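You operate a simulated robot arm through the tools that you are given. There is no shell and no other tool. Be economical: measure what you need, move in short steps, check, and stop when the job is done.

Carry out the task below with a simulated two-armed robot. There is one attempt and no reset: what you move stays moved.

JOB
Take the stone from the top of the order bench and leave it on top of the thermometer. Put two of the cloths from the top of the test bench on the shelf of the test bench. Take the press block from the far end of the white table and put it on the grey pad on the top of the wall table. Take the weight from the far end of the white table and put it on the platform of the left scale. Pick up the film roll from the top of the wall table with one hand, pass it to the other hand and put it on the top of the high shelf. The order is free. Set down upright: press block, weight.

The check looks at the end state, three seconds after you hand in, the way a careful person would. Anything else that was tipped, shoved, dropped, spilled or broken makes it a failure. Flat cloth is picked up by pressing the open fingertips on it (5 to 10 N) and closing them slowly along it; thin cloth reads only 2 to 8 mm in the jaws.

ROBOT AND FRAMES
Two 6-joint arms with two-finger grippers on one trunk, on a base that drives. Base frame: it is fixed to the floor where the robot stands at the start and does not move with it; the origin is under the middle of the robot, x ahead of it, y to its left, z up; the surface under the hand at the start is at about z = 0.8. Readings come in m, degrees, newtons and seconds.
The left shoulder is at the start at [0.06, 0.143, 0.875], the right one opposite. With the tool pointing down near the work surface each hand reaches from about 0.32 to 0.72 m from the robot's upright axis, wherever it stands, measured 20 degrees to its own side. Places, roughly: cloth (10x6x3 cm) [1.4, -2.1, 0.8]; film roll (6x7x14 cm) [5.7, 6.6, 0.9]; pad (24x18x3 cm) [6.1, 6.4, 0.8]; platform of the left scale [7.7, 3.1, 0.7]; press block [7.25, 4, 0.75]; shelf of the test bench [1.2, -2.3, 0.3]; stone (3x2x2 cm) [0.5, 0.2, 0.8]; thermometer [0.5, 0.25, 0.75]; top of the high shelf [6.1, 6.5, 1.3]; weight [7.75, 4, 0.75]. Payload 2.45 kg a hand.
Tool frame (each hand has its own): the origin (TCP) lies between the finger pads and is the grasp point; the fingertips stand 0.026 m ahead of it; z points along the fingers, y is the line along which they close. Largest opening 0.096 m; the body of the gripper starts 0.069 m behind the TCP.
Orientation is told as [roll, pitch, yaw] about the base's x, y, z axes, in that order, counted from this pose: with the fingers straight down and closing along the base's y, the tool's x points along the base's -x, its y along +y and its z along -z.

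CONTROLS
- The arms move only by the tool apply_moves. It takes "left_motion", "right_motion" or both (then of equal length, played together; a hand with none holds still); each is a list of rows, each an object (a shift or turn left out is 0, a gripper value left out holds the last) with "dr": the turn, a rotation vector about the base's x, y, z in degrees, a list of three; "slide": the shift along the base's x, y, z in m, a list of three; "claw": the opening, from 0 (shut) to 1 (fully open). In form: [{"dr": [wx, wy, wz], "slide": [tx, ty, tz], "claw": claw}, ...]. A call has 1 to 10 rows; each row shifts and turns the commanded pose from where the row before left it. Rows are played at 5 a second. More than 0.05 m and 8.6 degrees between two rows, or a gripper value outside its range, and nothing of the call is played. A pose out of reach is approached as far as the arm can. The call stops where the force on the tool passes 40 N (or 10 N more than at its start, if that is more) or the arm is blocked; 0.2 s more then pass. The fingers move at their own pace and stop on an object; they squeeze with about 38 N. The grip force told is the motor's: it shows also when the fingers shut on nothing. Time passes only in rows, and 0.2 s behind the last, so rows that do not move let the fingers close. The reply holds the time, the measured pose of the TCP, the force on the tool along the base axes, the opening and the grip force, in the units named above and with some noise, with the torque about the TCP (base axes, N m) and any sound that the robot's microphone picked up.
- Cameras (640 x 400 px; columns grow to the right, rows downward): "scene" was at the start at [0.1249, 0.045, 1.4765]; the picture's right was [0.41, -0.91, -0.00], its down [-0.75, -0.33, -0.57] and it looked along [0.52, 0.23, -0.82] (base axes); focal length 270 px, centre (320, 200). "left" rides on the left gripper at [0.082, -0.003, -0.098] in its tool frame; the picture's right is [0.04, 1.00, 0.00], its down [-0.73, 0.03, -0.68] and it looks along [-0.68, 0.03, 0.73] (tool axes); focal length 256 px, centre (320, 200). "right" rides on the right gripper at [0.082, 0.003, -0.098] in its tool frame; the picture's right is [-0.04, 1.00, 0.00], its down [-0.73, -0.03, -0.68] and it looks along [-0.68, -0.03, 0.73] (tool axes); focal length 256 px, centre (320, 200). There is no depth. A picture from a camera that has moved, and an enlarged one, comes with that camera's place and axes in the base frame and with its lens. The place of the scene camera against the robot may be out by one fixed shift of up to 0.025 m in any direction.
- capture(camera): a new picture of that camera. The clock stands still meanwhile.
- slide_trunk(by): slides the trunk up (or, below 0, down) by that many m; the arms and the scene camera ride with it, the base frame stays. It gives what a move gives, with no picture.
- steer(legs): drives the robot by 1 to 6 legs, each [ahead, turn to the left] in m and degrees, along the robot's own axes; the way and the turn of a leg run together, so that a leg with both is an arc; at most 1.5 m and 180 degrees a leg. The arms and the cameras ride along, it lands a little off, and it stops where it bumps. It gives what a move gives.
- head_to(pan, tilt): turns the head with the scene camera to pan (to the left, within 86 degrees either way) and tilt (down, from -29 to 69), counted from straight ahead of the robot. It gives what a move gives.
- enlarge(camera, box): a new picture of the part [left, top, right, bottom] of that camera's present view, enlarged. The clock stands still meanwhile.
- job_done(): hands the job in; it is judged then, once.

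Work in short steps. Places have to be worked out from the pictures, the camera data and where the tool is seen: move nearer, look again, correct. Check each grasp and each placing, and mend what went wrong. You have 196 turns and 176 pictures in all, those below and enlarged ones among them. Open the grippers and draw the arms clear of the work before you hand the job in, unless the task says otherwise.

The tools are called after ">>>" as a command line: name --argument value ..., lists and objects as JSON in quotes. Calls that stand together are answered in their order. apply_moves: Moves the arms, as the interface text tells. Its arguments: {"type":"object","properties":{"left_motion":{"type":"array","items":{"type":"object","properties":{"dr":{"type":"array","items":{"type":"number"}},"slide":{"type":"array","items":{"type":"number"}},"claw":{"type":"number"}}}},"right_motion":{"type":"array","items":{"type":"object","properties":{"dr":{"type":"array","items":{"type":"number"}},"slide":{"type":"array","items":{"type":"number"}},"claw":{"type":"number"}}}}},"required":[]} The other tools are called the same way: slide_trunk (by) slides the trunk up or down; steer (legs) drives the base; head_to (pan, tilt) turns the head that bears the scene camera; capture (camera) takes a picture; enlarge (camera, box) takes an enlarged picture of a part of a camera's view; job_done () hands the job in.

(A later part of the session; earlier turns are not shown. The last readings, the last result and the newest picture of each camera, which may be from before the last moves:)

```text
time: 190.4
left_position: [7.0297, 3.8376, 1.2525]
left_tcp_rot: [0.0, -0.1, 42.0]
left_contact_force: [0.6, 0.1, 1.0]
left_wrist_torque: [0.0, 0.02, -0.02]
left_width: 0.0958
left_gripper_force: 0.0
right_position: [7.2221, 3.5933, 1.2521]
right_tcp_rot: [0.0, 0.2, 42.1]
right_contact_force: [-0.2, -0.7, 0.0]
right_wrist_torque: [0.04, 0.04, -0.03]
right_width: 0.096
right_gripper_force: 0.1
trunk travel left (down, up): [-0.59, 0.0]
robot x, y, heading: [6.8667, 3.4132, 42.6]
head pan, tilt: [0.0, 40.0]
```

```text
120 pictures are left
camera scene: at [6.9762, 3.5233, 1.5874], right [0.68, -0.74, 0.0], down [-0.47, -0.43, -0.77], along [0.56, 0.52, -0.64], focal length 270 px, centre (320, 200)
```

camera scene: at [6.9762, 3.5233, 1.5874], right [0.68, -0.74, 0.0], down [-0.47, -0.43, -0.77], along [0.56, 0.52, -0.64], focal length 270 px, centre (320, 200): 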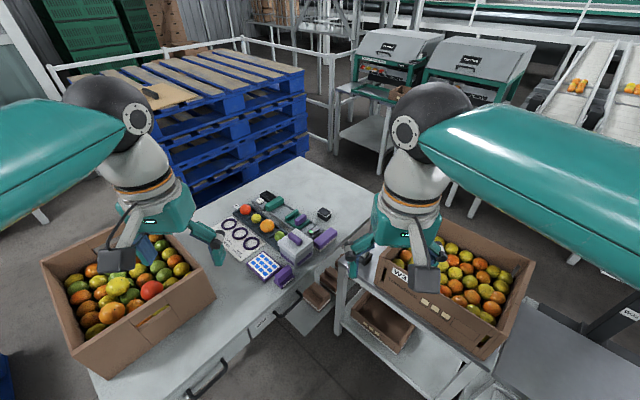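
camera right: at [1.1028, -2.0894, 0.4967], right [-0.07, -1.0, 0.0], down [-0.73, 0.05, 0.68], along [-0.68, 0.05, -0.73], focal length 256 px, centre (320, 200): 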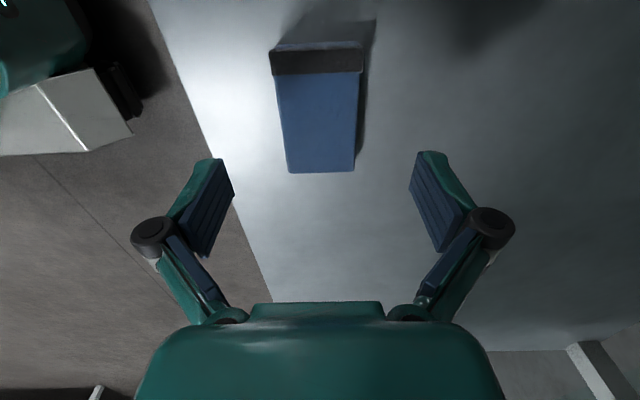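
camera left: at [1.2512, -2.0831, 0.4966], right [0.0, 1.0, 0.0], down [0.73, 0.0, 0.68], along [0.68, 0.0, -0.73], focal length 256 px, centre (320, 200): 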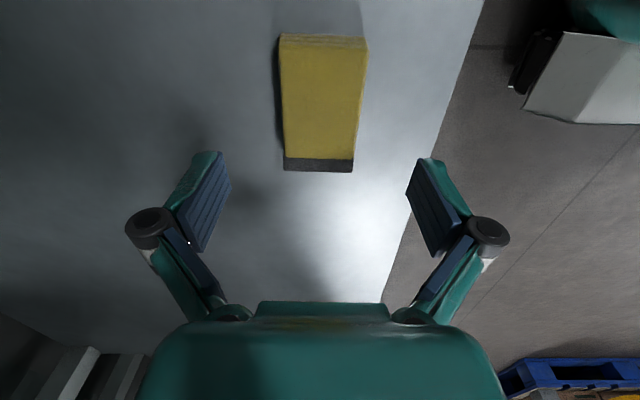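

Now the items are visible. Enlarge them.

>>> enlarge --camera "scene" --box '[205, 150, 385, 300]'

>>> capture --camera "left"

```text
2.67 times, centred on (295, 225) of scene
camera zoom: at [6.9762, 3.5233, 1.5874], right [0.68, -0.74, 0.0], down [-0.47, -0.43, -0.77], along [0.56, 0.52, -0.64], focal length 719 px, centre (387, 133)
```

zoom: 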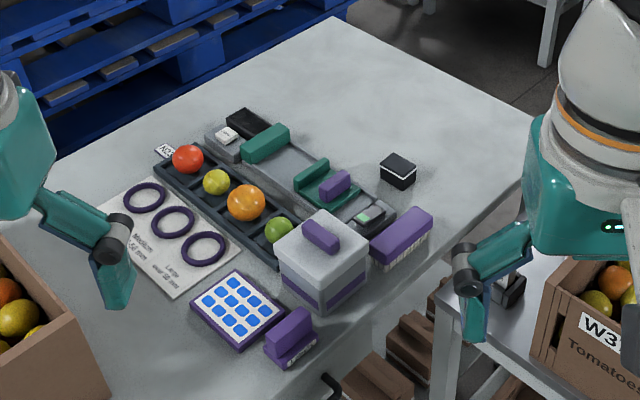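

```text
118 pictures are left
camera left: at [6.9717, 3.7818, 1.3512], right [-0.7, 0.72, 0.0], down [0.52, 0.51, 0.68], along [0.49, 0.48, -0.73], focal length 256 px, centre (320, 200)
```

left: 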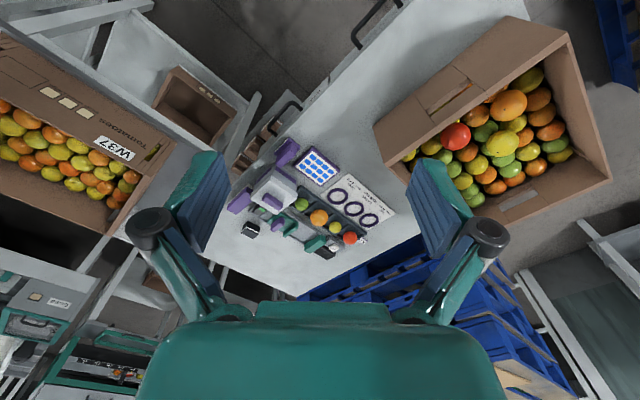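

Press block is the grey block with purple handle (about [7.39,4.03]); the weight is the black cube (about [7.63,4.11]). Move to about (7.22,3.53), heading 65°.

>>> steer --legs '[[0, -24], [0.36, 0], [0, 46]]'

>>> head_to --pan 0 --tilt 52

>>> capture --camera "scene"

>>> capture --camera "right"

```text
time: 194.4
left_position: [7.5213, 3.8485, 1.2524]
left_tcp_rot: [-0.1, -0.1, 18.1]
left_contact_force: [-0.5, 0.6, -0.6]
left_wrist_torque: [-0.05, 0.03, 0.01]
left_width: 0.0958
left_gripper_force: 0.1
right_position: [7.5986, 3.549, 1.2534]
right_tcp_rot: [-0.1, 0.0, 18.4]
right_contact_force: [-0.2, 1.5, 0.1]
right_wrist_torque: [-0.03, 0.02, -0.02]
right_width: 0.096
right_gripper_force: 0.1
trunk travel left (down, up): [-0.59, 0.0]
robot x, y, heading: [7.2012, 3.523, 16.1]
head pan, tilt: [0.0, 40.0]
stopped in leg 3: the robot was blocked; the commanded pose is now the measured one
```

```text
time: 195.2
left_position: [7.5195, 3.8472, 1.254]
left_tcp_rot: [0.0, -0.3, 17.9]
left_contact_force: [0.2, -0.5, 0.2]
left_wrist_torque: [0.0, -0.01, 0.0]
left_width: 0.0957
left_gripper_force: 0.1
right_position: [7.598, 3.5463, 1.2536]
right_tcp_rot: [0.0, 0.0, 18.2]
right_contact_force: [-0.5, -0.9, -0.4]
right_wrist_torque: [-0.02, -0.01, -0.02]
right_width: 0.0962
right_gripper_force: 0.1
trunk travel left (down, up): [-0.59, 0.0]
robot x, y, heading: [7.1998, 3.5219, 16.2]
head pan, tilt: [0.0, 52.0]
```

```text
117 pictures are left
camera scene: at [7.3288, 3.5766, 1.5706], right [0.28, -0.96, 0.0], down [-0.76, -0.22, -0.62], along [0.59, 0.17, -0.79], focal length 270 px, centre (320, 200)
```

scene: 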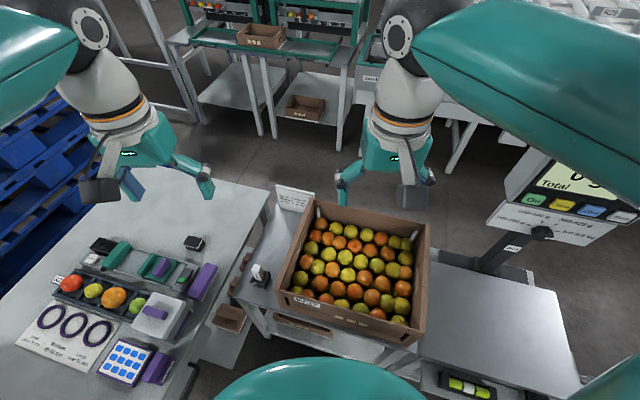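

```text
116 pictures are left
camera right: at [7.5177, 3.5243, 1.3537], right [-0.27, 0.96, 0.0], down [0.71, 0.2, 0.68], along [0.65, 0.19, -0.73], focal length 256 px, centre (320, 200)
```

right: 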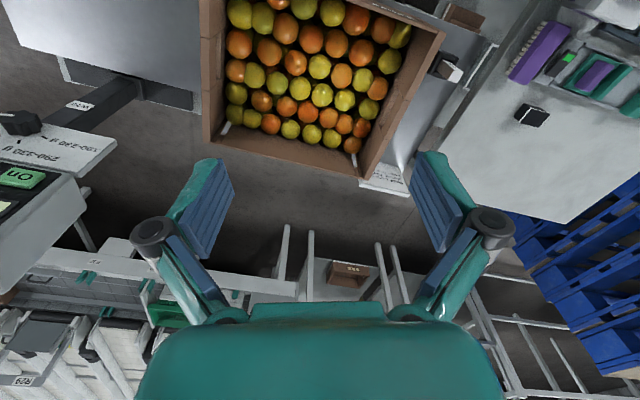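

The base corner catches the table here. Back off along the alley and re-approach so that I can turn at about (7.12,3.32).

>>> steer --legs '[[-0.45, 0], [0, -28], [0.36, 0], [0, 70]]'

```text
time: 204.8
left_position: [7.1489, 3.7838, 1.2537]
left_tcp_rot: [-0.1, -0.1, 60.6]
left_contact_force: [0.4, 0.1, -1.3]
left_wrist_torque: [0.01, 0.0, 0.03]
left_width: 0.0962
left_gripper_force: 0.1
right_position: [7.4098, 3.6143, 1.2529]
right_tcp_rot: [-0.1, 0.0, 60.8]
right_contact_force: [-0.6, 0.4, 0.1]
right_wrist_torque: [0.06, 0.04, -0.02]
right_width: 0.096
right_gripper_force: 0.1
trunk travel left (down, up): [-0.59, 0.0]
robot x, y, heading: [7.1656, 3.3057, 58.6]
head pan, tilt: [0.0, 52.0]
```

Good. Now arc forward to about (7.22,3.57), heading ~86°.

>>> steer --legs '[[0, 13], [0.27, 14]]'

>>> capture --camera "scene"

>>> capture --camera "right"

```text
time: 207.6
left_position: [6.9822, 3.9817, 1.2533]
left_tcp_rot: [-0.1, -0.1, 87.9]
left_contact_force: [0.1, 0.0, -0.7]
left_wrist_torque: [-0.02, 0.0, 0.02]
left_width: 0.0961
left_gripper_force: 0.1
right_position: [7.2938, 3.9506, 1.2546]
right_tcp_rot: [0.0, 0.0, 88.1]
right_contact_force: [-0.7, 0.9, -0.3]
right_wrist_torque: [-0.03, -0.03, -0.01]
right_width: 0.0959
right_gripper_force: 0.0
trunk travel left (down, up): [-0.59, 0.0]
robot x, y, heading: [7.2289, 3.567, 85.6]
head pan, tilt: [0.0, 52.0]
```

```text
115 pictures are left
camera scene: at [7.2337, 3.7183, 1.5704], right [1.0, -0.07, 0.0], down [-0.06, -0.79, -0.61], along [0.05, 0.61, -0.79], focal length 270 px, centre (320, 200)
```

scene: 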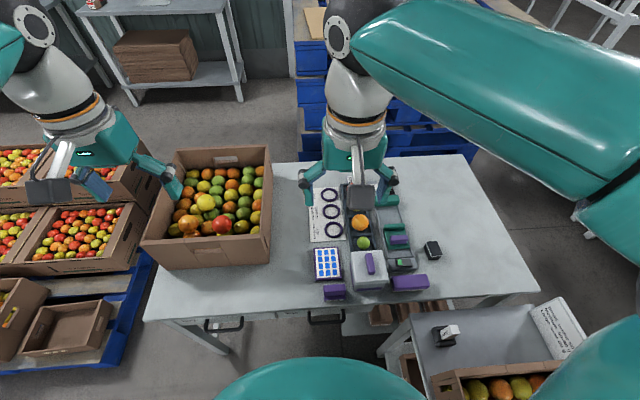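

```text
114 pictures are left
camera right: at [7.2857, 3.8707, 1.3538], right [-1.0, 0.07, 0.0], down [0.05, 0.73, 0.68], along [0.05, 0.68, -0.73], focal length 256 px, centre (320, 200)
```

right: 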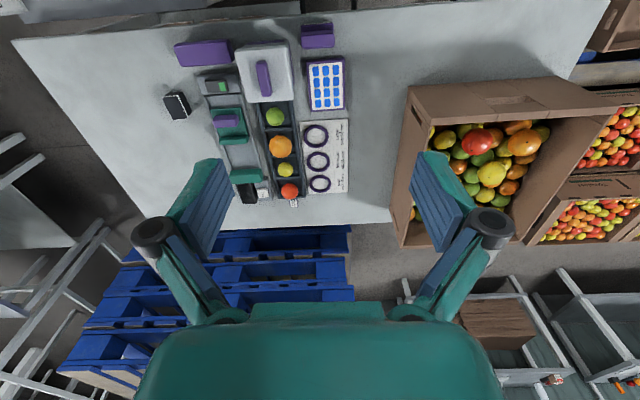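

Great view. Weight at about [7.632,4.085]; press handle at about [7.40,4.02]. Send the right hand above the weight.

>>> apply_moves --right_motion '[{"slide": [0.042, 0.017, -0.015]}, {"slide": [0.042, 0.017, -0.015]}, {"slide": [0.042, 0.017, -0.015]}, {"slide": [0.042, 0.017, -0.015]}, {"slide": [0.042, 0.017, -0.015]}, {"slide": [0.042, 0.017, -0.015]}, {"slide": [0.042, 0.017, -0.015]}, {"slide": [0.042, 0.017, -0.015]}, {"slide": [0, 0, -0.04]}, {"slide": [0, 0, -0.04]}]'

>>> capture --camera "right"

```text
time: 209.8
left_position: [6.9846, 3.9818, 1.2549]
left_tcp_rot: [0.0, 0.0, 87.9]
left_contact_force: [0.3, -0.2, 0.5]
left_wrist_torque: [-0.05, -0.01, 0.0]
left_width: 0.0961
left_gripper_force: 0.2
right_position: [7.6294, 4.0877, 1.0545]
right_tcp_rot: [0.1, 0.0, 88.1]
right_contact_force: [0.1, -0.2, -1.2]
right_wrist_torque: [0.0, -0.01, -0.02]
right_width: 0.0958
right_gripper_force: 0.0
trunk travel left (down, up): [-0.59, 0.0]
robot x, y, heading: [7.224, 3.5687, 85.6]
head pan, tilt: [0.0, 52.0]
```

```text
113 pictures are left
camera right: at [7.6224, 4.0064, 1.1542], right [-1.0, 0.07, 0.0], down [0.05, 0.73, 0.68], along [0.05, 0.68, -0.73], focal length 256 px, centre (320, 200)
```

right: 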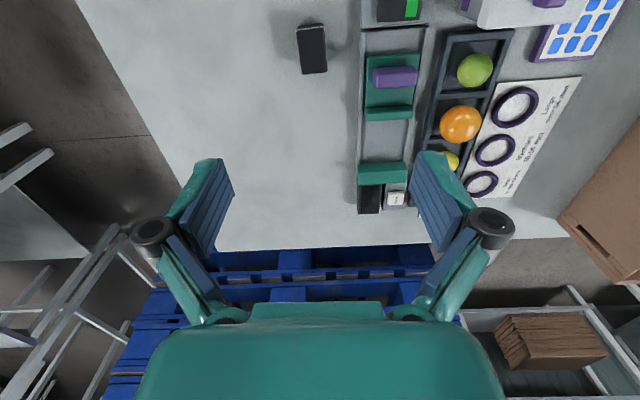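

Weight centre about [7.639,4.087], 3.5 cm wide; narrow the claw to clear the neighbouring tray and descend.

>>> apply_moves --right_motion '[{"slide": [0.005, 0, -0.04], "claw": 0.62}, {"slide": [0.005, 0, -0.04]}, {"slide": [0, 0, -0.04]}, {"slide": [0, 0, -0.03]}, {}]'

>>> capture --camera "right"

```text
time: 211.0
left_position: [6.9843, 3.9815, 1.2522]
left_tcp_rot: [0.1, -0.3, 87.8]
left_contact_force: [0.2, 1.1, 0.8]
left_wrist_torque: [0.02, -0.03, -0.01]
left_width: 0.096
left_gripper_force: 0.1
right_position: [7.6403, 4.088, 0.9035]
right_tcp_rot: [0.0, -0.1, 88.1]
right_contact_force: [0.4, 0.6, -0.3]
right_wrist_torque: [0.03, -0.02, -0.02]
right_width: 0.0597
right_gripper_force: 0.0
trunk travel left (down, up): [-0.59, 0.0]
robot x, y, heading: [7.2229, 3.5637, 85.9]
head pan, tilt: [0.0, 52.0]
```

```text
112 pictures are left
camera right: at [7.6316, 4.0079, 1.003], right [-1.0, 0.07, 0.0], down [0.05, 0.73, 0.68], along [0.05, 0.68, -0.73], focal length 256 px, centre (320, 200)
```

right: 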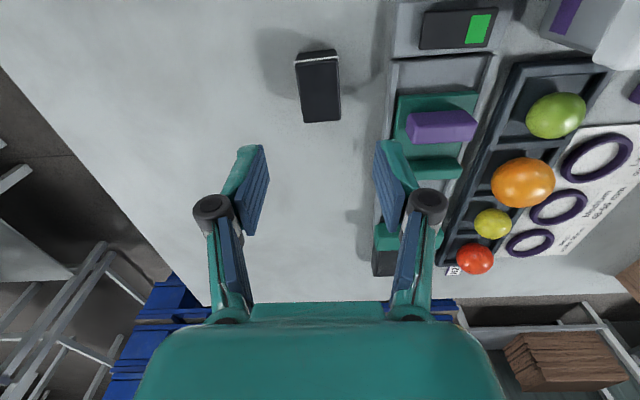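

Aligned. Descend gradually around the weight.

>>> apply_moves --right_motion '[{"slide": [0, 0, -0.04]}, {"slide": [0, -0.001, -0.04]}, {"slide": [0, 0, -0.02]}, {}]'

>>> enlarge --camera "right" --box '[200, 60, 440, 210]'

```text
time: 212.0
left_position: [6.9846, 3.981, 1.2541]
left_tcp_rot: [0.1, -0.1, 87.9]
left_contact_force: [0.5, 0.5, 0.1]
left_wrist_torque: [-0.01, 0.03, -0.01]
left_width: 0.0961
left_gripper_force: 0.0
right_position: [7.6397, 4.0867, 0.803]
right_tcp_rot: [0.0, -0.1, 88.1]
right_contact_force: [-0.4, -0.7, -0.3]
right_wrist_torque: [-0.02, 0.04, 0.0]
right_width: 0.0594
right_gripper_force: 0.1
trunk travel left (down, up): [-0.59, 0.0]
robot x, y, heading: [7.2243, 3.5669, 85.7]
head pan, tilt: [0.0, 52.0]
```

```text
2.67 times, centred on (320, 135) of right
camera zoom: at [7.633, 4.0068, 0.9022], right [-1.0, 0.07, 0.0], down [0.05, 0.73, 0.68], along [0.05, 0.68, -0.73], focal length 683 px, centre (320, 373)
```

zoom: 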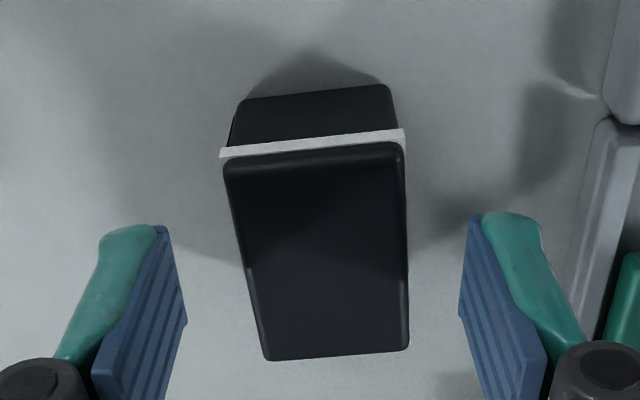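

Top of the weight is about z 0.78, so go lower in small steps, then close.

>>> apply_moves --right_motion '[{"slide": [0, 0, -0.008]}, {"slide": [0, 0, -0.006]}, {"slide": [0, 0, -0.004]}, {}]'

>>> enlarge --camera "right" --box '[200, 60, 440, 210]'

```text
time: 213.0
left_position: [6.9841, 3.981, 1.2538]
left_tcp_rot: [0.1, -0.1, 87.8]
left_contact_force: [0.0, -0.1, -0.2]
left_wrist_torque: [0.0, -0.03, -0.01]
left_width: 0.096
left_gripper_force: 0.0
right_position: [7.6401, 4.0857, 0.7859]
right_tcp_rot: [0.0, 0.0, 88.0]
right_contact_force: [0.1, -0.3, -0.8]
right_wrist_torque: [0.0, -0.02, -0.01]
right_width: 0.0593
right_gripper_force: 0.1
trunk travel left (down, up): [-0.59, 0.0]
robot x, y, heading: [7.2259, 3.5688, 85.7]
head pan, tilt: [0.0, 52.0]
```

```text
2.67 times, centred on (320, 135) of right
camera zoom: at [7.6329, 4.005, 0.8852], right [-1.0, 0.07, 0.0], down [0.05, 0.73, 0.68], along [0.05, 0.68, -0.73], focal length 683 px, centre (320, 373)
```

zoom: 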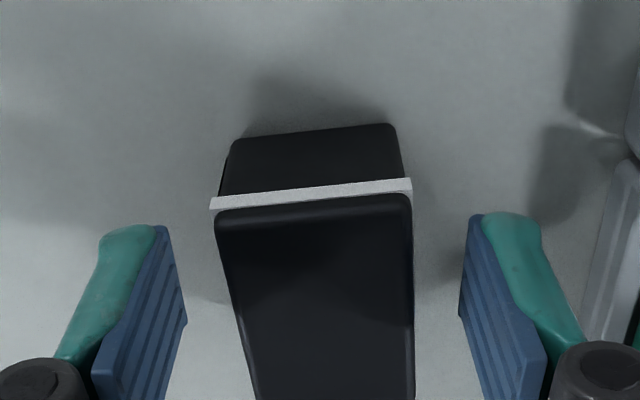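

Lower a bit more and close.

>>> apply_moves --right_motion '[{"slide": [0, 0, -0.004]}, {"slide": [0, 0, -0.003]}, {"claw": 0.45}, {"claw": 0.3}, {"claw": 0.1}, {"claw": 0}, {}]'

>>> enlarge --camera "right" --box '[200, 60, 440, 210]'

```text
time: 214.6
left_position: [6.9842, 3.9805, 1.2549]
left_tcp_rot: [-0.1, -0.1, 87.9]
left_contact_force: [-0.9, 1.2, 0.5]
left_wrist_torque: [-0.02, -0.01, 0.03]
left_width: 0.096
left_gripper_force: 0.2
right_position: [7.6385, 4.0865, 0.7788]
right_tcp_rot: [-0.1, 0.1, 88.1]
right_contact_force: [0.4, 0.3, 1.9]
right_wrist_torque: [0.0, -0.05, -0.06]
right_width: 0.0355
right_gripper_force: 37.9
trunk travel left (down, up): [-0.59, 0.0]
robot x, y, heading: [7.2297, 3.5655, 85.7]
head pan, tilt: [0.0, 52.0]
```

```text
2.67 times, centred on (320, 135) of right
camera zoom: at [7.6323, 4.0053, 0.8787], right [-1.0, 0.07, 0.0], down [0.05, 0.73, 0.68], along [0.05, 0.68, -0.73], focal length 683 px, centre (320, 373)
```

zoom: 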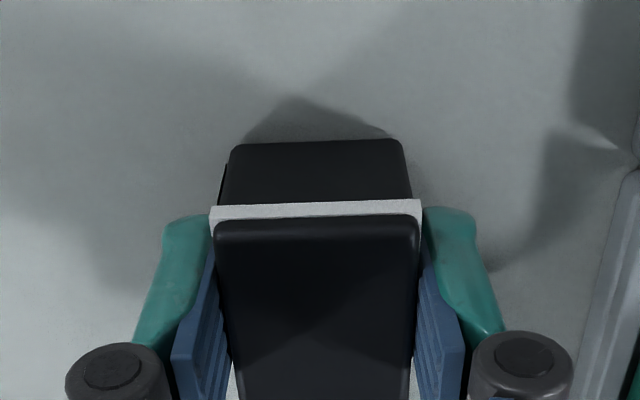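

Grip good. Lift the weight and take it back toward the robot.

>>> apply_moves --right_motion '[{"slide": [0, 0, 0.02]}, {"slide": [0, 0, 0.04]}, {"slide": [0, 0, 0.045]}, {"slide": [0, 0, 0.045]}, {"slide": [0, 0, 0.045]}, {"slide": [0, 0, 0.045]}, {"slide": [0, 0, 0.045]}, {"slide": [0, 0, 0.045]}, {}]'

>>> capture --camera "right"

>>> capture --camera "left"

```text
time: 216.6
left_position: [6.9839, 3.9822, 1.2543]
left_tcp_rot: [0.1, -0.1, 87.9]
left_contact_force: [0.0, -1.0, -0.5]
left_wrist_torque: [-0.03, 0.01, -0.01]
left_width: 0.0962
left_gripper_force: 0.1
right_position: [7.6413, 4.0861, 1.1094]
right_tcp_rot: [0.1, 0.0, 88.1]
right_contact_force: [-0.1, 0.0, -4.4]
right_wrist_torque: [-0.04, 0.01, -0.03]
right_width: 0.0356
right_gripper_force: 38.0
trunk travel left (down, up): [-0.59, 0.0]
robot x, y, heading: [7.2284, 3.5644, 85.6]
head pan, tilt: [0.0, 52.0]
```

```text
108 pictures are left
camera right: at [7.6345, 4.0062, 1.2097], right [-1.0, 0.07, 0.0], down [0.05, 0.73, 0.68], along [0.05, 0.68, -0.74], focal length 256 px, centre (320, 200)
```

right: 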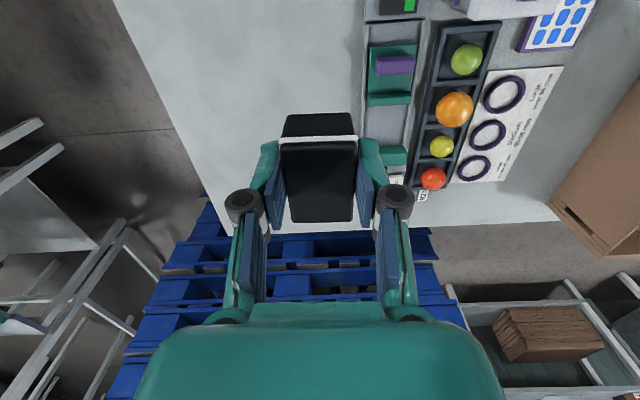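

```text
107 pictures are left
camera left: at [6.9861, 3.9022, 1.3529], right [-1.0, 0.0, 0.0], down [0.0, 0.73, 0.68], along [0.0, 0.68, -0.73], focal length 256 px, centre (320, 200)
```

left: 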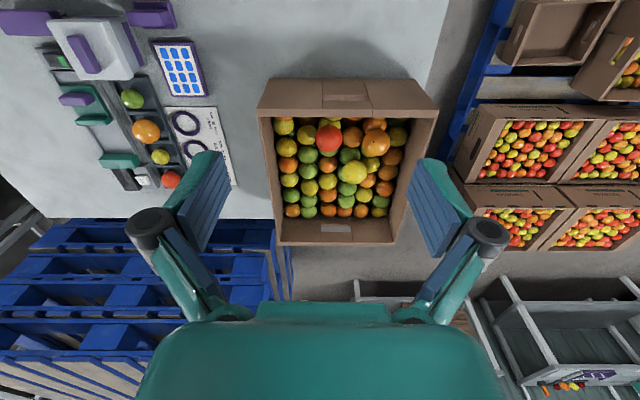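

Weight held. Bring the left hand above the press block's handle.

>>> apply_moves --left_motion '[{"slide": [0.041, 0.003, -0.01]}, {"slide": [0.041, 0.003, -0.01]}, {"slide": [0.041, 0.003, -0.01]}, {"slide": [0.041, 0.003, -0.01]}, {"slide": [0.041, 0.003, -0.01]}, {"slide": [0.041, 0.003, -0.01]}, {"slide": [0.041, 0.003, -0.01]}, {"slide": [0.041, 0.003, -0.01]}, {"slide": [0.041, 0.003, -0.01]}, {"slide": [0.041, 0.003, -0.01]}]'

>>> capture --camera "left"

>>> capture --camera "scene"

```text
time: 219.0
left_position: [7.3714, 4.0267, 1.1879]
left_tcp_rot: [-3.4, -2.2, 91.2]
left_contact_force: [-0.2, -0.2, -0.7]
left_wrist_torque: [0.0, 0.03, 0.02]
left_width: 0.0963
left_gripper_force: 0.1
right_position: [7.6414, 4.0854, 1.109]
right_tcp_rot: [0.0, 0.2, 88.1]
right_contact_force: [0.1, -0.2, -4.9]
right_wrist_torque: [-0.02, 0.01, 0.0]
right_width: 0.0356
right_gripper_force: 38.0
trunk travel left (down, up): [-0.59, 0.0]
robot x, y, heading: [7.2261, 3.5656, 85.5]
head pan, tilt: [0.0, 52.0]
stopped in row 10 (left hand): the arm was blocked; the commanded pose is now the measured one
```

```text
106 pictures are left
camera left: at [7.3714, 3.9441, 1.2835], right [-1.0, -0.06, -0.06], down [-0.08, 0.7, 0.71], along [0.0, 0.71, -0.71], focal length 256 px, centre (320, 200)
```

left: 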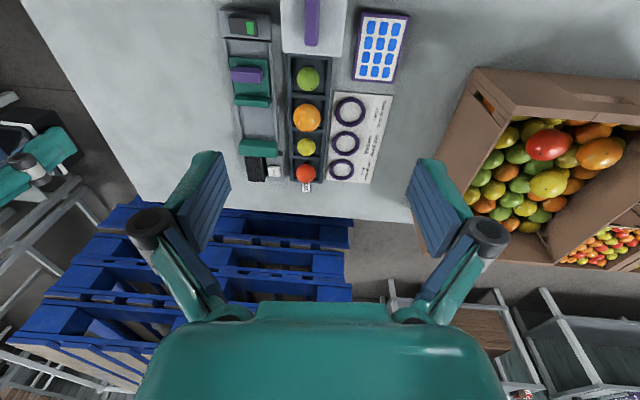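

```text
105 pictures are left
camera scene: at [7.2355, 3.7186, 1.5702], right [1.0, -0.07, 0.0], down [-0.06, -0.79, -0.61], along [0.05, 0.61, -0.79], focal length 270 px, centre (320, 200)
```

scene: 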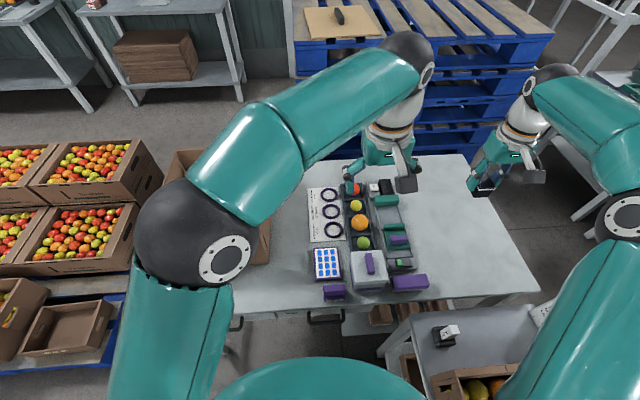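

Left arm was hindered at the end with the tool tilted ~4°. Back off a little, correct the tilt, and see.

>>> apply_moves --left_motion '[{"slide": [-0.015, 0, -0.02]}, {"dr": [3.4, 0, 0], "slide": [0, 0, -0.03]}, {"dr": [0, 2.2, -2], "slide": [0, 0, -0.03]}, {}]'

```text
time: 220.0
left_position: [7.3583, 4.0239, 1.1056]
left_tcp_rot: [-1.1, -5.7, 88.4]
left_contact_force: [0.8, 0.8, 0.4]
left_wrist_torque: [-0.01, -0.01, 0.01]
left_width: 0.096
left_gripper_force: 0.1
right_position: [7.6424, 4.0856, 1.1118]
right_tcp_rot: [0.0, 0.0, 88.1]
right_contact_force: [0.6, 0.1, -5.3]
right_wrist_torque: [0.02, -0.01, 0.0]
right_width: 0.0355
right_gripper_force: 37.6
trunk travel left (down, up): [-0.59, 0.0]
robot x, y, heading: [7.2277, 3.568, 85.6]
head pan, tilt: [0.0, 52.0]
```

The tilt must be corrected about the other axes (yaw is ~90°). Fix it.

>>> apply_moves --left_motion '[{"dr": [-5.7, 1.1, 0]}, {}, {}]'

>>> capture --camera "left"

```text
time: 220.8
left_position: [7.3583, 4.0251, 1.1065]
left_tcp_rot: [0.0, 0.2, 88.3]
left_contact_force: [-0.4, 0.3, 0.5]
left_wrist_torque: [0.01, 0.0, -0.01]
left_width: 0.0958
left_gripper_force: 0.1
right_position: [7.6423, 4.0878, 1.1085]
right_tcp_rot: [0.1, 0.2, 88.1]
right_contact_force: [-0.2, 1.0, -4.5]
right_wrist_torque: [-0.03, 0.02, 0.0]
right_width: 0.0354
right_gripper_force: 37.9
trunk travel left (down, up): [-0.59, 0.0]
robot x, y, heading: [7.2294, 3.5642, 85.9]
head pan, tilt: [0.0, 52.0]
```

```text
104 pictures are left
camera left: at [7.3606, 3.9456, 1.2052], right [-1.0, -0.01, 0.0], down [-0.01, 0.74, 0.68], along [-0.01, 0.68, -0.74], focal length 256 px, centre (320, 200)
```

left: 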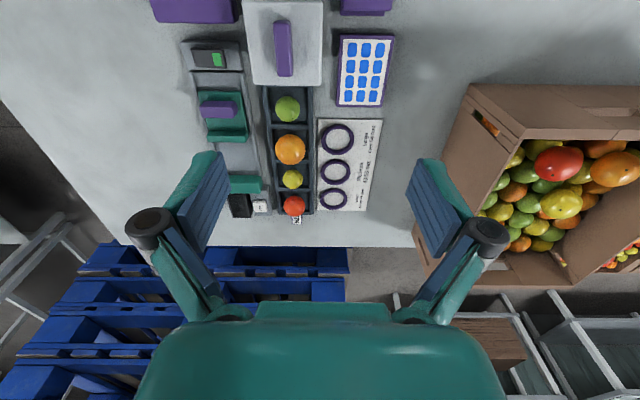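

Handle is at about [7.402,4.018], z≈0.86. Move over it in small steps while lowering.

>>> apply_moves --left_motion '[{"slide": [0.015, -0.002, -0.03]}, {"slide": [0.015, -0.002, -0.03]}, {"slide": [0.013, -0.002, -0.03]}, {}]'

>>> capture --camera "left"

```text
time: 222.0
left_position: [7.3856, 4.0379, 1.0325]
left_tcp_rot: [-1.9, -1.0, 91.1]
left_contact_force: [0.1, 0.3, -0.5]
left_wrist_torque: [0.0, 0.01, 0.03]
left_width: 0.0957
left_gripper_force: 0.0
right_position: [7.6402, 4.087, 1.1058]
right_tcp_rot: [0.0, 0.2, 88.1]
right_contact_force: [-0.5, 0.2, -5.3]
right_wrist_torque: [-0.05, -0.02, 0.01]
right_width: 0.0358
right_gripper_force: 38.5
trunk travel left (down, up): [-0.59, 0.0]
robot x, y, heading: [7.2268, 3.5638, 85.7]
head pan, tilt: [0.0, 52.0]
stopped in row 4 (left hand): the arm was blocked; the commanded pose is now the measured one
```

```text
103 pictures are left
camera left: at [7.3894, 3.9563, 1.1295], right [-1.0, -0.06, -0.03], down [-0.07, 0.72, 0.69], along [-0.02, 0.69, -0.72], focal length 256 px, centre (320, 200)
```

left: 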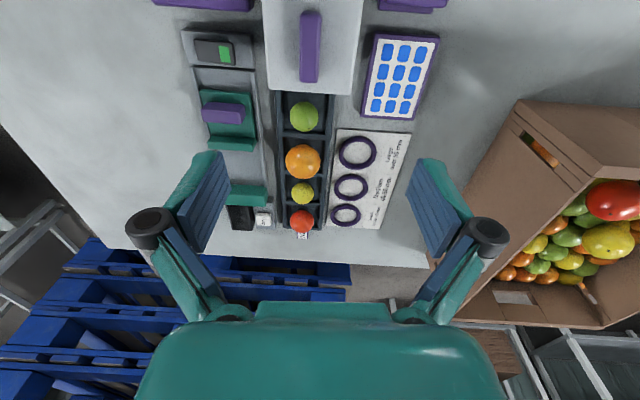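

Left arm can't comfortably get there. Better plan: place the weight on the scale with the right hand first, then fetch the press block with the right hand. Retract the left arm.

>>> apply_moves --left_motion '[{"slide": [-0.02, -0.01, 0.04]}, {"slide": [-0.02, -0.01, 0.04]}, {"dr": [-1, 1.9, -3], "slide": [-0.03, 0, 0.035]}, {"slide": [-0.03, 0, 0.035]}, {"slide": [-0.03, 0, 0.035]}, {"slide": [-0.04, 0, 0.02]}, {"slide": [-0.045, 0, 0]}, {"slide": [-0.045, 0, 0]}, {"slide": [-0.045, 0, 0]}, {"slide": [-0.045, 0, 0]}]' --right_motion '[{"slide": [-0.02, -0.02, 0.02]}, {"slide": [-0.02, -0.02, 0.02]}, {"slide": [-0.02, -0.02, 0.02]}, {"slide": [-0.02, -0.02, 0.02]}, {"slide": [-0.02, -0.02, 0.02]}, {"slide": [-0.02, -0.02, 0.02]}, {"slide": [-0.02, -0.01, 0]}, {"slide": [-0.02, 0, 0]}, {"slide": [-0.02, 0, 0]}, {"slide": [-0.02, 0, 0]}]'

>>> capture --camera "scene"

```text
time: 224.2
left_position: [7.0351, 4.0149, 1.2362]
left_tcp_rot: [0.2, 0.2, 87.6]
left_contact_force: [0.2, 0.1, -1.2]
left_wrist_torque: [-0.03, 0.02, -0.02]
left_width: 0.0961
left_gripper_force: 0.0
right_position: [7.4408, 3.9551, 1.2319]
right_tcp_rot: [0.0, -0.1, 88.1]
right_contact_force: [-0.9, 0.3, -4.5]
right_wrist_torque: [-0.02, -0.03, 0.02]
right_width: 0.0359
right_gripper_force: 38.0
trunk travel left (down, up): [-0.59, 0.0]
robot x, y, heading: [7.2255, 3.5644, 85.7]
head pan, tilt: [0.0, 52.0]
```

```text
102 pictures are left
camera scene: at [7.2331, 3.7179, 1.5705], right [1.0, -0.07, 0.0], down [-0.06, -0.79, -0.62], along [0.05, 0.61, -0.79], focal length 270 px, centre (320, 200)
```

scene: 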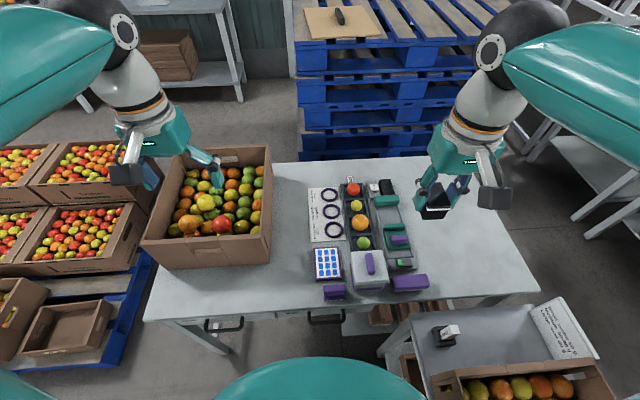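

Box and items undisturbed. Back out by the reverse arc and turn to face the scale.

>>> steer --legs '[[-0.28, -14], [0, -13]]'

>>> steer --legs '[[0, -58]]'

>>> head_to --pan -15 --tilt 50

>>> capture --camera "scene"

>>> capture --camera "right"

```text
time: 227.1
left_position: [7.209, 3.7777, 1.237]
left_tcp_rot: [0.1, 0.1, 60.5]
left_contact_force: [-0.6, -0.2, 0.0]
left_wrist_torque: [0.03, -0.02, 0.0]
left_width: 0.096
left_gripper_force: 0.1
right_position: [7.5411, 3.5411, 1.2315]
right_tcp_rot: [0.1, 0.1, 60.9]
right_contact_force: [0.6, -0.5, -5.3]
right_wrist_torque: [-0.02, 0.0, -0.01]
right_width: 0.0357
right_gripper_force: 38.1
trunk travel left (down, up): [-0.59, 0.0]
robot x, y, heading: [7.1634, 3.302, 58.7]
head pan, tilt: [0.0, 52.0]
```

```text
time: 230.4
left_position: [7.5971, 3.5086, 1.2384]
left_tcp_rot: [0.1, 0.2, 1.6]
left_contact_force: [0.3, 0.6, 0.3]
left_wrist_torque: [-0.03, 0.0, 0.0]
left_width: 0.0961
left_gripper_force: 0.0
right_position: [7.5677, 3.1003, 1.2322]
right_tcp_rot: [0.0, 0.1, 2.3]
right_contact_force: [0.4, 0.3, -4.5]
right_wrist_torque: [0.01, 0.03, 0.0]
right_width: 0.0357
right_gripper_force: 38.1
trunk travel left (down, up): [-0.59, 0.0]
robot x, y, heading: [7.1653, 3.3406, 0.2]
head pan, tilt: [0.0, 52.0]
```

```text
time: 231.2
left_position: [7.5964, 3.5108, 1.238]
left_tcp_rot: [0.1, 0.1, 1.7]
left_contact_force: [-0.3, 0.3, 0.0]
left_wrist_torque: [-0.06, -0.01, 0.03]
left_width: 0.0961
left_gripper_force: 0.2
right_position: [7.5677, 3.1029, 1.2327]
right_tcp_rot: [-0.1, 0.1, 2.3]
right_contact_force: [0.4, 1.4, -3.9]
right_wrist_torque: [-0.03, 0.02, -0.02]
right_width: 0.0357
right_gripper_force: 37.6
trunk travel left (down, up): [-0.59, 0.0]
robot x, y, heading: [7.1633, 3.3407, 0.2]
head pan, tilt: [-15.0, 50.0]
```

```text
101 pictures are left
camera scene: at [7.2972, 3.3378, 1.5731], right [-0.25, -0.97, 0.0], down [-0.74, 0.19, -0.64], along [0.62, -0.16, -0.77], focal length 270 px, centre (320, 200)
```

scene: 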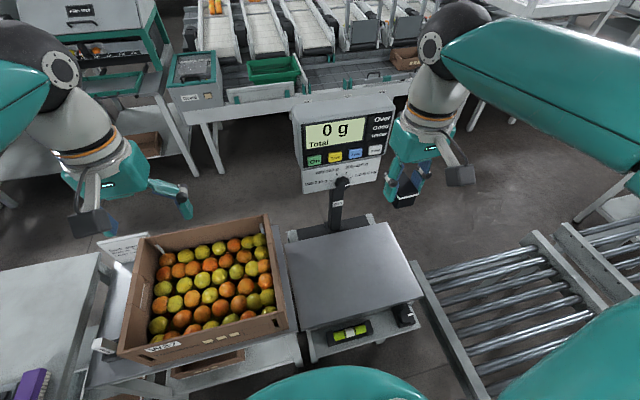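

```text
100 pictures are left
camera right: at [7.4849, 3.104, 1.3324], right [0.0, 1.0, 0.0], down [0.74, 0.0, 0.68], along [0.68, 0.0, -0.74], focal length 256 px, centre (320, 200)
```

right: 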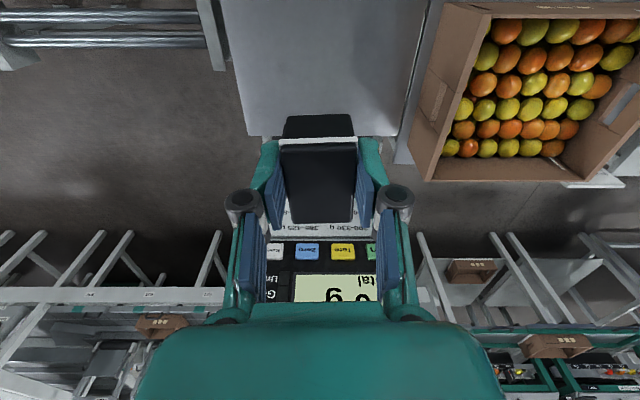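

Platform spans x 7.51–7.79, y 2.95–3.31; display is beyond x 7.87. Move above [7.63,3.12] and go down.

>>> apply_moves --right_motion '[{"slide": [0.03, 0.01, 0]}, {"slide": [0.03, 0.008, -0.03]}, {"slide": [0, 0, -0.045]}, {"slide": [0, 0, -0.045]}, {"slide": [0, 0, -0.045]}, {"slide": [0, 0, -0.045]}, {"slide": [0, 0, -0.045]}, {"slide": [0, 0, -0.045]}, {"slide": [0, 0, -0.045]}, {}]'

>>> capture --camera "right"

>>> capture --camera "scene"

```text
time: 233.4
left_position: [7.596, 3.5084, 1.2388]
left_tcp_rot: [0.2, 0.1, 1.8]
left_contact_force: [-0.2, -0.1, 0.2]
left_wrist_torque: [0.0, -0.02, 0.03]
left_width: 0.0959
left_gripper_force: 0.1
right_position: [7.6269, 3.1184, 0.8859]
right_tcp_rot: [0.0, 0.0, 2.2]
right_contact_force: [-0.4, 0.1, -4.1]
right_wrist_torque: [0.02, 0.02, -0.05]
right_width: 0.0356
right_gripper_force: 37.6
trunk travel left (down, up): [-0.59, 0.0]
robot x, y, heading: [7.166, 3.3421, 0.4]
head pan, tilt: [-15.0, 50.0]
```

```text
99 pictures are left
camera right: at [7.5439, 3.1204, 0.9863], right [0.0, 1.0, 0.0], down [0.73, 0.0, 0.68], along [0.68, 0.0, -0.73], focal length 256 px, centre (320, 200)
```

right: 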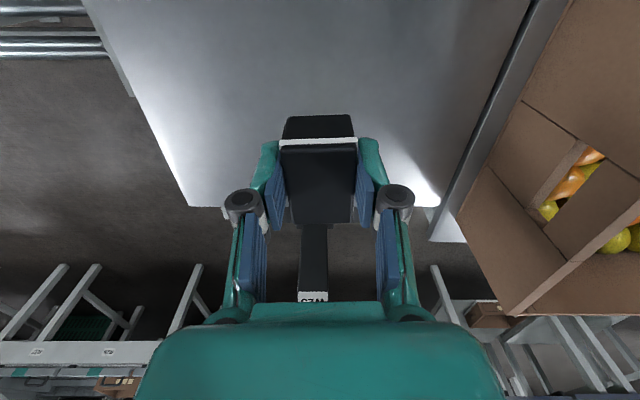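

```text
98 pictures are left
camera scene: at [7.2963, 3.3365, 1.5732], right [-0.25, -0.97, 0.0], down [-0.74, 0.19, -0.64], along [0.62, -0.16, -0.77], focal length 270 px, centre (320, 200)
```

scene: 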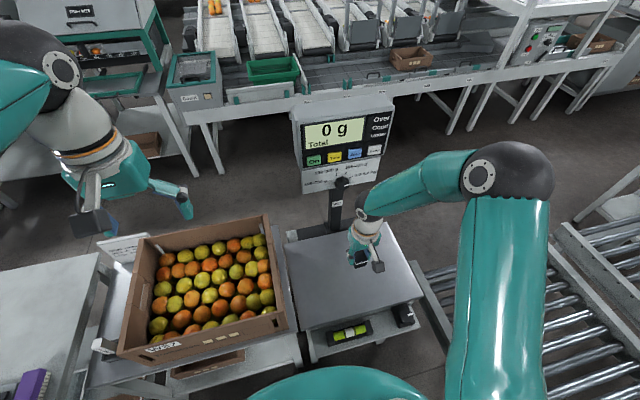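

Well over the platform. Continue down slowly.

>>> apply_moves --right_motion '[{"slide": [0, 0, -0.04]}, {"slide": [0, 0, -0.03]}, {"slide": [0, 0, -0.01]}, {"slide": [0, 0, -0.005]}, {"slide": [0, 0, -0.005]}, {}]'

>>> enlarge --camera "scene" --box '[280, 90, 440, 290]'

```text
time: 234.8
left_position: [7.5969, 3.5078, 1.238]
left_tcp_rot: [0.3, 0.1, 1.7]
left_contact_force: [0.1, -0.1, 0.7]
left_wrist_torque: [-0.03, -0.02, 0.0]
left_width: 0.0961
left_gripper_force: 0.0
right_position: [7.6285, 3.1198, 0.7981]
right_tcp_rot: [0.0, 0.2, 2.1]
right_contact_force: [-0.3, 0.1, -4.3]
right_wrist_torque: [0.02, 0.07, 0.02]
right_width: 0.0359
right_gripper_force: 37.6
trunk travel left (down, up): [-0.59, 0.0]
robot x, y, heading: [7.1635, 3.3378, 0.0]
head pan, tilt: [-15.0, 50.0]
```

```text
2.00 times, centred on (360, 190) of scene
camera zoom: at [7.2974, 3.3364, 1.5731], right [-0.25, -0.97, 0.0], down [-0.74, 0.19, -0.64], along [0.62, -0.16, -0.77], focal length 539 px, centre (240, 220)
```

zoom: 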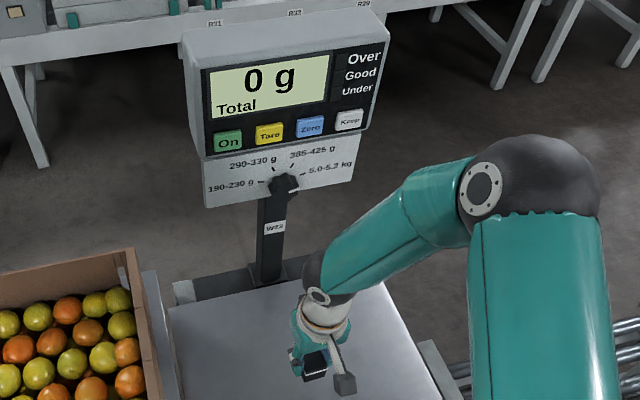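

Still free. Small steps on.

>>> apply_moves --right_motion '[{"slide": [0, 0, -0.004]}, {"slide": [0, 0, -0.004]}, {"slide": [0, 0, -0.003]}, {"slide": [0, 0, -0.003]}, {}]'

```text
time: 236.0
left_position: [7.5973, 3.5079, 1.2388]
left_tcp_rot: [0.2, 0.1, 1.7]
left_contact_force: [-0.1, 0.2, 0.3]
left_wrist_torque: [-0.04, -0.04, -0.02]
left_width: 0.096
left_gripper_force: 0.0
right_position: [7.6275, 3.1201, 0.7824]
right_tcp_rot: [-0.1, 0.2, 2.1]
right_contact_force: [-0.7, -0.9, -4.7]
right_wrist_torque: [0.02, 0.02, -0.01]
right_width: 0.0356
right_gripper_force: 38.3
trunk travel left (down, up): [-0.59, 0.0]
robot x, y, heading: [7.1631, 3.3402, 0.3]
head pan, tilt: [-15.0, 50.0]
```

>>> apply_moves --right_motion '[{"slide": [0, 0, -0.003]}, {"slide": [0, 0, -0.003]}, {"slide": [0, 0, -0.003]}, {"slide": [0, 0, -0.002]}, {}]'

>>> capture --camera "right"

```text
time: 237.2
left_position: [7.5967, 3.5068, 1.2378]
left_tcp_rot: [0.2, 0.1, 1.7]
left_contact_force: [-0.2, 0.7, 0.3]
left_wrist_torque: [0.0, 0.01, 0.0]
left_width: 0.0959
left_gripper_force: 0.1
right_position: [7.6271, 3.1184, 0.7722]
right_tcp_rot: [-0.1, 0.0, 2.2]
right_contact_force: [0.6, -0.1, -4.3]
right_wrist_torque: [0.0, 0.03, 0.0]
right_width: 0.0355
right_gripper_force: 37.8
trunk travel left (down, up): [-0.59, 0.0]
robot x, y, heading: [7.1612, 3.3419, 0.2]
head pan, tilt: [-15.0, 50.0]
```

```text
96 pictures are left
camera right: at [7.5444, 3.1204, 0.8725], right [0.0, 1.0, 0.0], down [0.74, 0.0, 0.68], along [0.68, 0.0, -0.74], focal length 256 px, centre (320, 200)
```

right: 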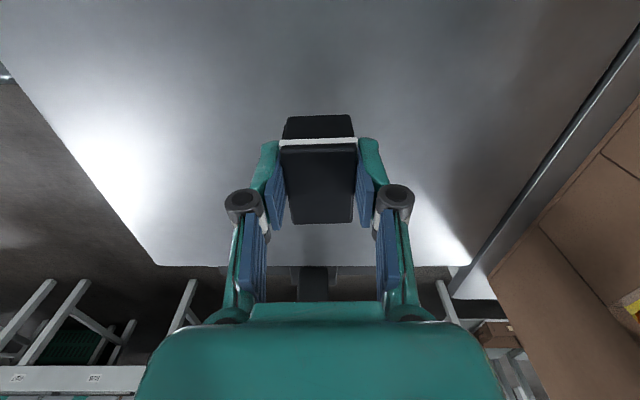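

Platform looks to be about z 0.72. Continue.

>>> apply_moves --right_motion '[{"slide": [0, 0, -0.006]}, {"slide": [0, 0, -0.004]}, {"slide": [0, 0, -0.003]}, {"slide": [0, 0, -0.003]}, {"slide": [0, 0, -0.003]}, {}]'

```text
time: 238.6
left_position: [7.5964, 3.5074, 1.2388]
left_tcp_rot: [0.2, 0.1, 1.7]
left_contact_force: [0.0, 0.6, 0.1]
left_wrist_torque: [-0.01, 0.0, 0.0]
left_width: 0.0959
left_gripper_force: 0.0
right_position: [7.6265, 3.1187, 0.7525]
right_tcp_rot: [0.1, 0.0, 2.2]
right_contact_force: [0.0, 0.7, -5.0]
right_wrist_torque: [-0.01, 0.02, -0.02]
right_width: 0.0355
right_gripper_force: 37.9
trunk travel left (down, up): [-0.59, 0.0]
robot x, y, heading: [7.1653, 3.3353, 0.3]
head pan, tilt: [-15.0, 50.0]
```

>>> apply_moves --right_motion '[{"slide": [0, 0, -0.003]}, {"slide": [0, 0, -0.003]}, {"slide": [0, 0, -0.003]}, {"slide": [0, 0, -0.003]}, {}]'

>>> enlarge --camera "right" --box '[200, 60, 440, 210]'

```text
time: 239.8
left_position: [7.5967, 3.5082, 1.2389]
left_tcp_rot: [0.2, 0.2, 1.7]
left_contact_force: [-0.4, 0.7, -0.1]
left_wrist_torque: [0.02, 0.03, -0.01]
left_width: 0.0961
left_gripper_force: 0.1
right_position: [7.6266, 3.1198, 0.7406]
right_tcp_rot: [0.0, 0.2, 2.3]
right_contact_force: [0.6, -0.3, -5.2]
right_wrist_torque: [0.02, 0.02, -0.02]
right_width: 0.0356
right_gripper_force: 38.1
trunk travel left (down, up): [-0.59, 0.0]
robot x, y, heading: [7.1623, 3.3362, 0.0]
head pan, tilt: [-15.0, 50.0]
```

```text
2.67 times, centred on (320, 135) of right
camera zoom: at [7.5442, 3.12, 0.8411], right [0.0, 1.0, 0.0], down [0.73, 0.0, 0.68], along [0.68, 0.0, -0.73], focal length 683 px, centre (320, 373)
```

zoom: 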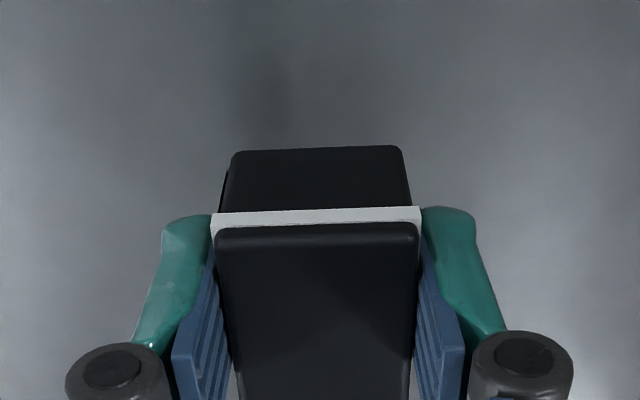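

Still above the plate. Continue in 3 mm steps.

>>> apply_moves --right_motion '[{"slide": [0, 0, -0.003]}, {"slide": [0, 0, -0.003]}, {"slide": [0, 0, -0.003]}, {"slide": [0, 0, -0.003]}, {}]'

```text
time: 241.0
left_position: [7.5967, 3.508, 1.2392]
left_tcp_rot: [0.2, 0.1, 1.6]
left_contact_force: [0.4, 0.4, 0.2]
left_wrist_torque: [0.03, -0.02, -0.01]
left_width: 0.096
left_gripper_force: 0.1
right_position: [7.628, 3.1189, 0.7287]
right_tcp_rot: [0.0, 0.1, 2.2]
right_contact_force: [-0.3, -0.5, -5.1]
right_wrist_torque: [0.03, 0.02, 0.0]
right_width: 0.036
right_gripper_force: 38.4
trunk travel left (down, up): [-0.59, 0.0]
robot x, y, heading: [7.16, 3.3383, 0.4]
head pan, tilt: [-15.0, 50.0]
```

>>> apply_moves --right_motion '[{"slide": [0, 0, -0.003]}, {"slide": [0, 0, -0.003]}, {"slide": [0, 0, -0.003]}, {"slide": [0, 0, -0.003]}, {}]'

>>> capture --camera "right"

```text
time: 242.2
left_position: [7.595, 3.5092, 1.2388]
left_tcp_rot: [0.1, 0.2, 1.7]
left_contact_force: [-0.6, 0.0, -0.3]
left_wrist_torque: [-0.03, -0.04, -0.02]
left_width: 0.0963
left_gripper_force: 0.0
right_position: [7.6282, 3.1193, 0.7184]
right_tcp_rot: [0.0, -0.2, 2.2]
right_contact_force: [-1.2, 0.6, 14.1]
right_wrist_torque: [0.16, 0.25, 0.01]
right_width: 0.0354
right_gripper_force: 38.1
trunk travel left (down, up): [-0.59, 0.0]
robot x, y, heading: [7.1624, 3.3404, 0.2]
head pan, tilt: [-15.0, 50.0]
```

```text
94 pictures are left
camera right: at [7.5446, 3.1204, 0.8182], right [0.0, 1.0, 0.0], down [0.73, 0.0, 0.68], along [0.68, 0.0, -0.73], focal length 256 px, centre (320, 200)
```

right: 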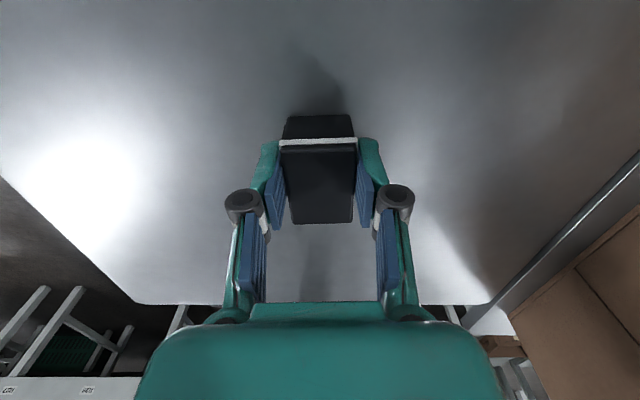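

Contact with ~19 N. Ease off slightly, open, and rise.

>>> apply_moves --right_motion '[{"slide": [0, 0, 0.002]}, {"claw": 0.45}, {"claw": 0.55}, {"claw": 0.65}, {}, {"slide": [0, 0, 0.03]}, {"slide": [0, 0, 0.045]}, {"slide": [0, 0, 0.045]}, {"slide": [0, 0, 0.045]}, {}]'

>>> capture --camera "right"

>>> enlarge --camera "scene" --box '[280, 90, 440, 290]'

```text
time: 244.4
left_position: [7.5973, 3.5089, 1.2375]
left_tcp_rot: [0.1, 0.2, 1.6]
left_contact_force: [-0.2, -0.1, -0.9]
left_wrist_torque: [0.03, 0.0, -0.01]
left_width: 0.096
left_gripper_force: 0.1
right_position: [7.6302, 3.1216, 0.8835]
right_tcp_rot: [0.0, 0.2, 2.2]
right_contact_force: [0.0, 0.1, -0.2]
right_wrist_torque: [0.03, -0.03, 0.03]
right_width: 0.0623
right_gripper_force: 0.0
trunk travel left (down, up): [-0.59, 0.0]
robot x, y, heading: [7.1647, 3.3382, 0.5]
head pan, tilt: [-15.0, 50.0]
```

```text
93 pictures are left
camera right: at [7.547, 3.122, 0.9839], right [0.0, 1.0, 0.0], down [0.74, 0.0, 0.68], along [0.68, 0.0, -0.74], focal length 256 px, centre (320, 200)
```

right: 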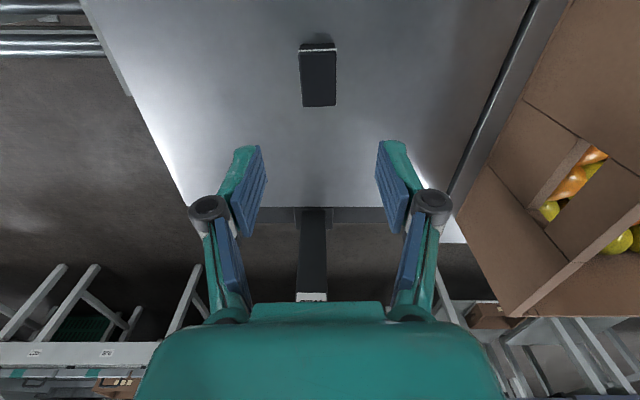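

```text
2.00 times, centred on (360, 190) of scene
camera zoom: at [7.2979, 3.3364, 1.573], right [-0.25, -0.97, 0.0], down [-0.74, 0.19, -0.64], along [0.62, -0.16, -0.77], focal length 539 px, centre (240, 220)
```

zoom: 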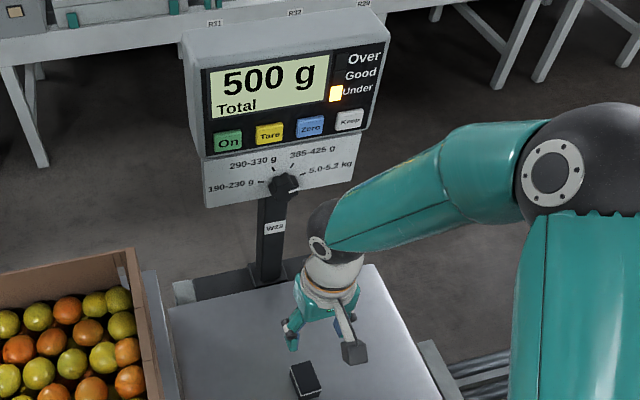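

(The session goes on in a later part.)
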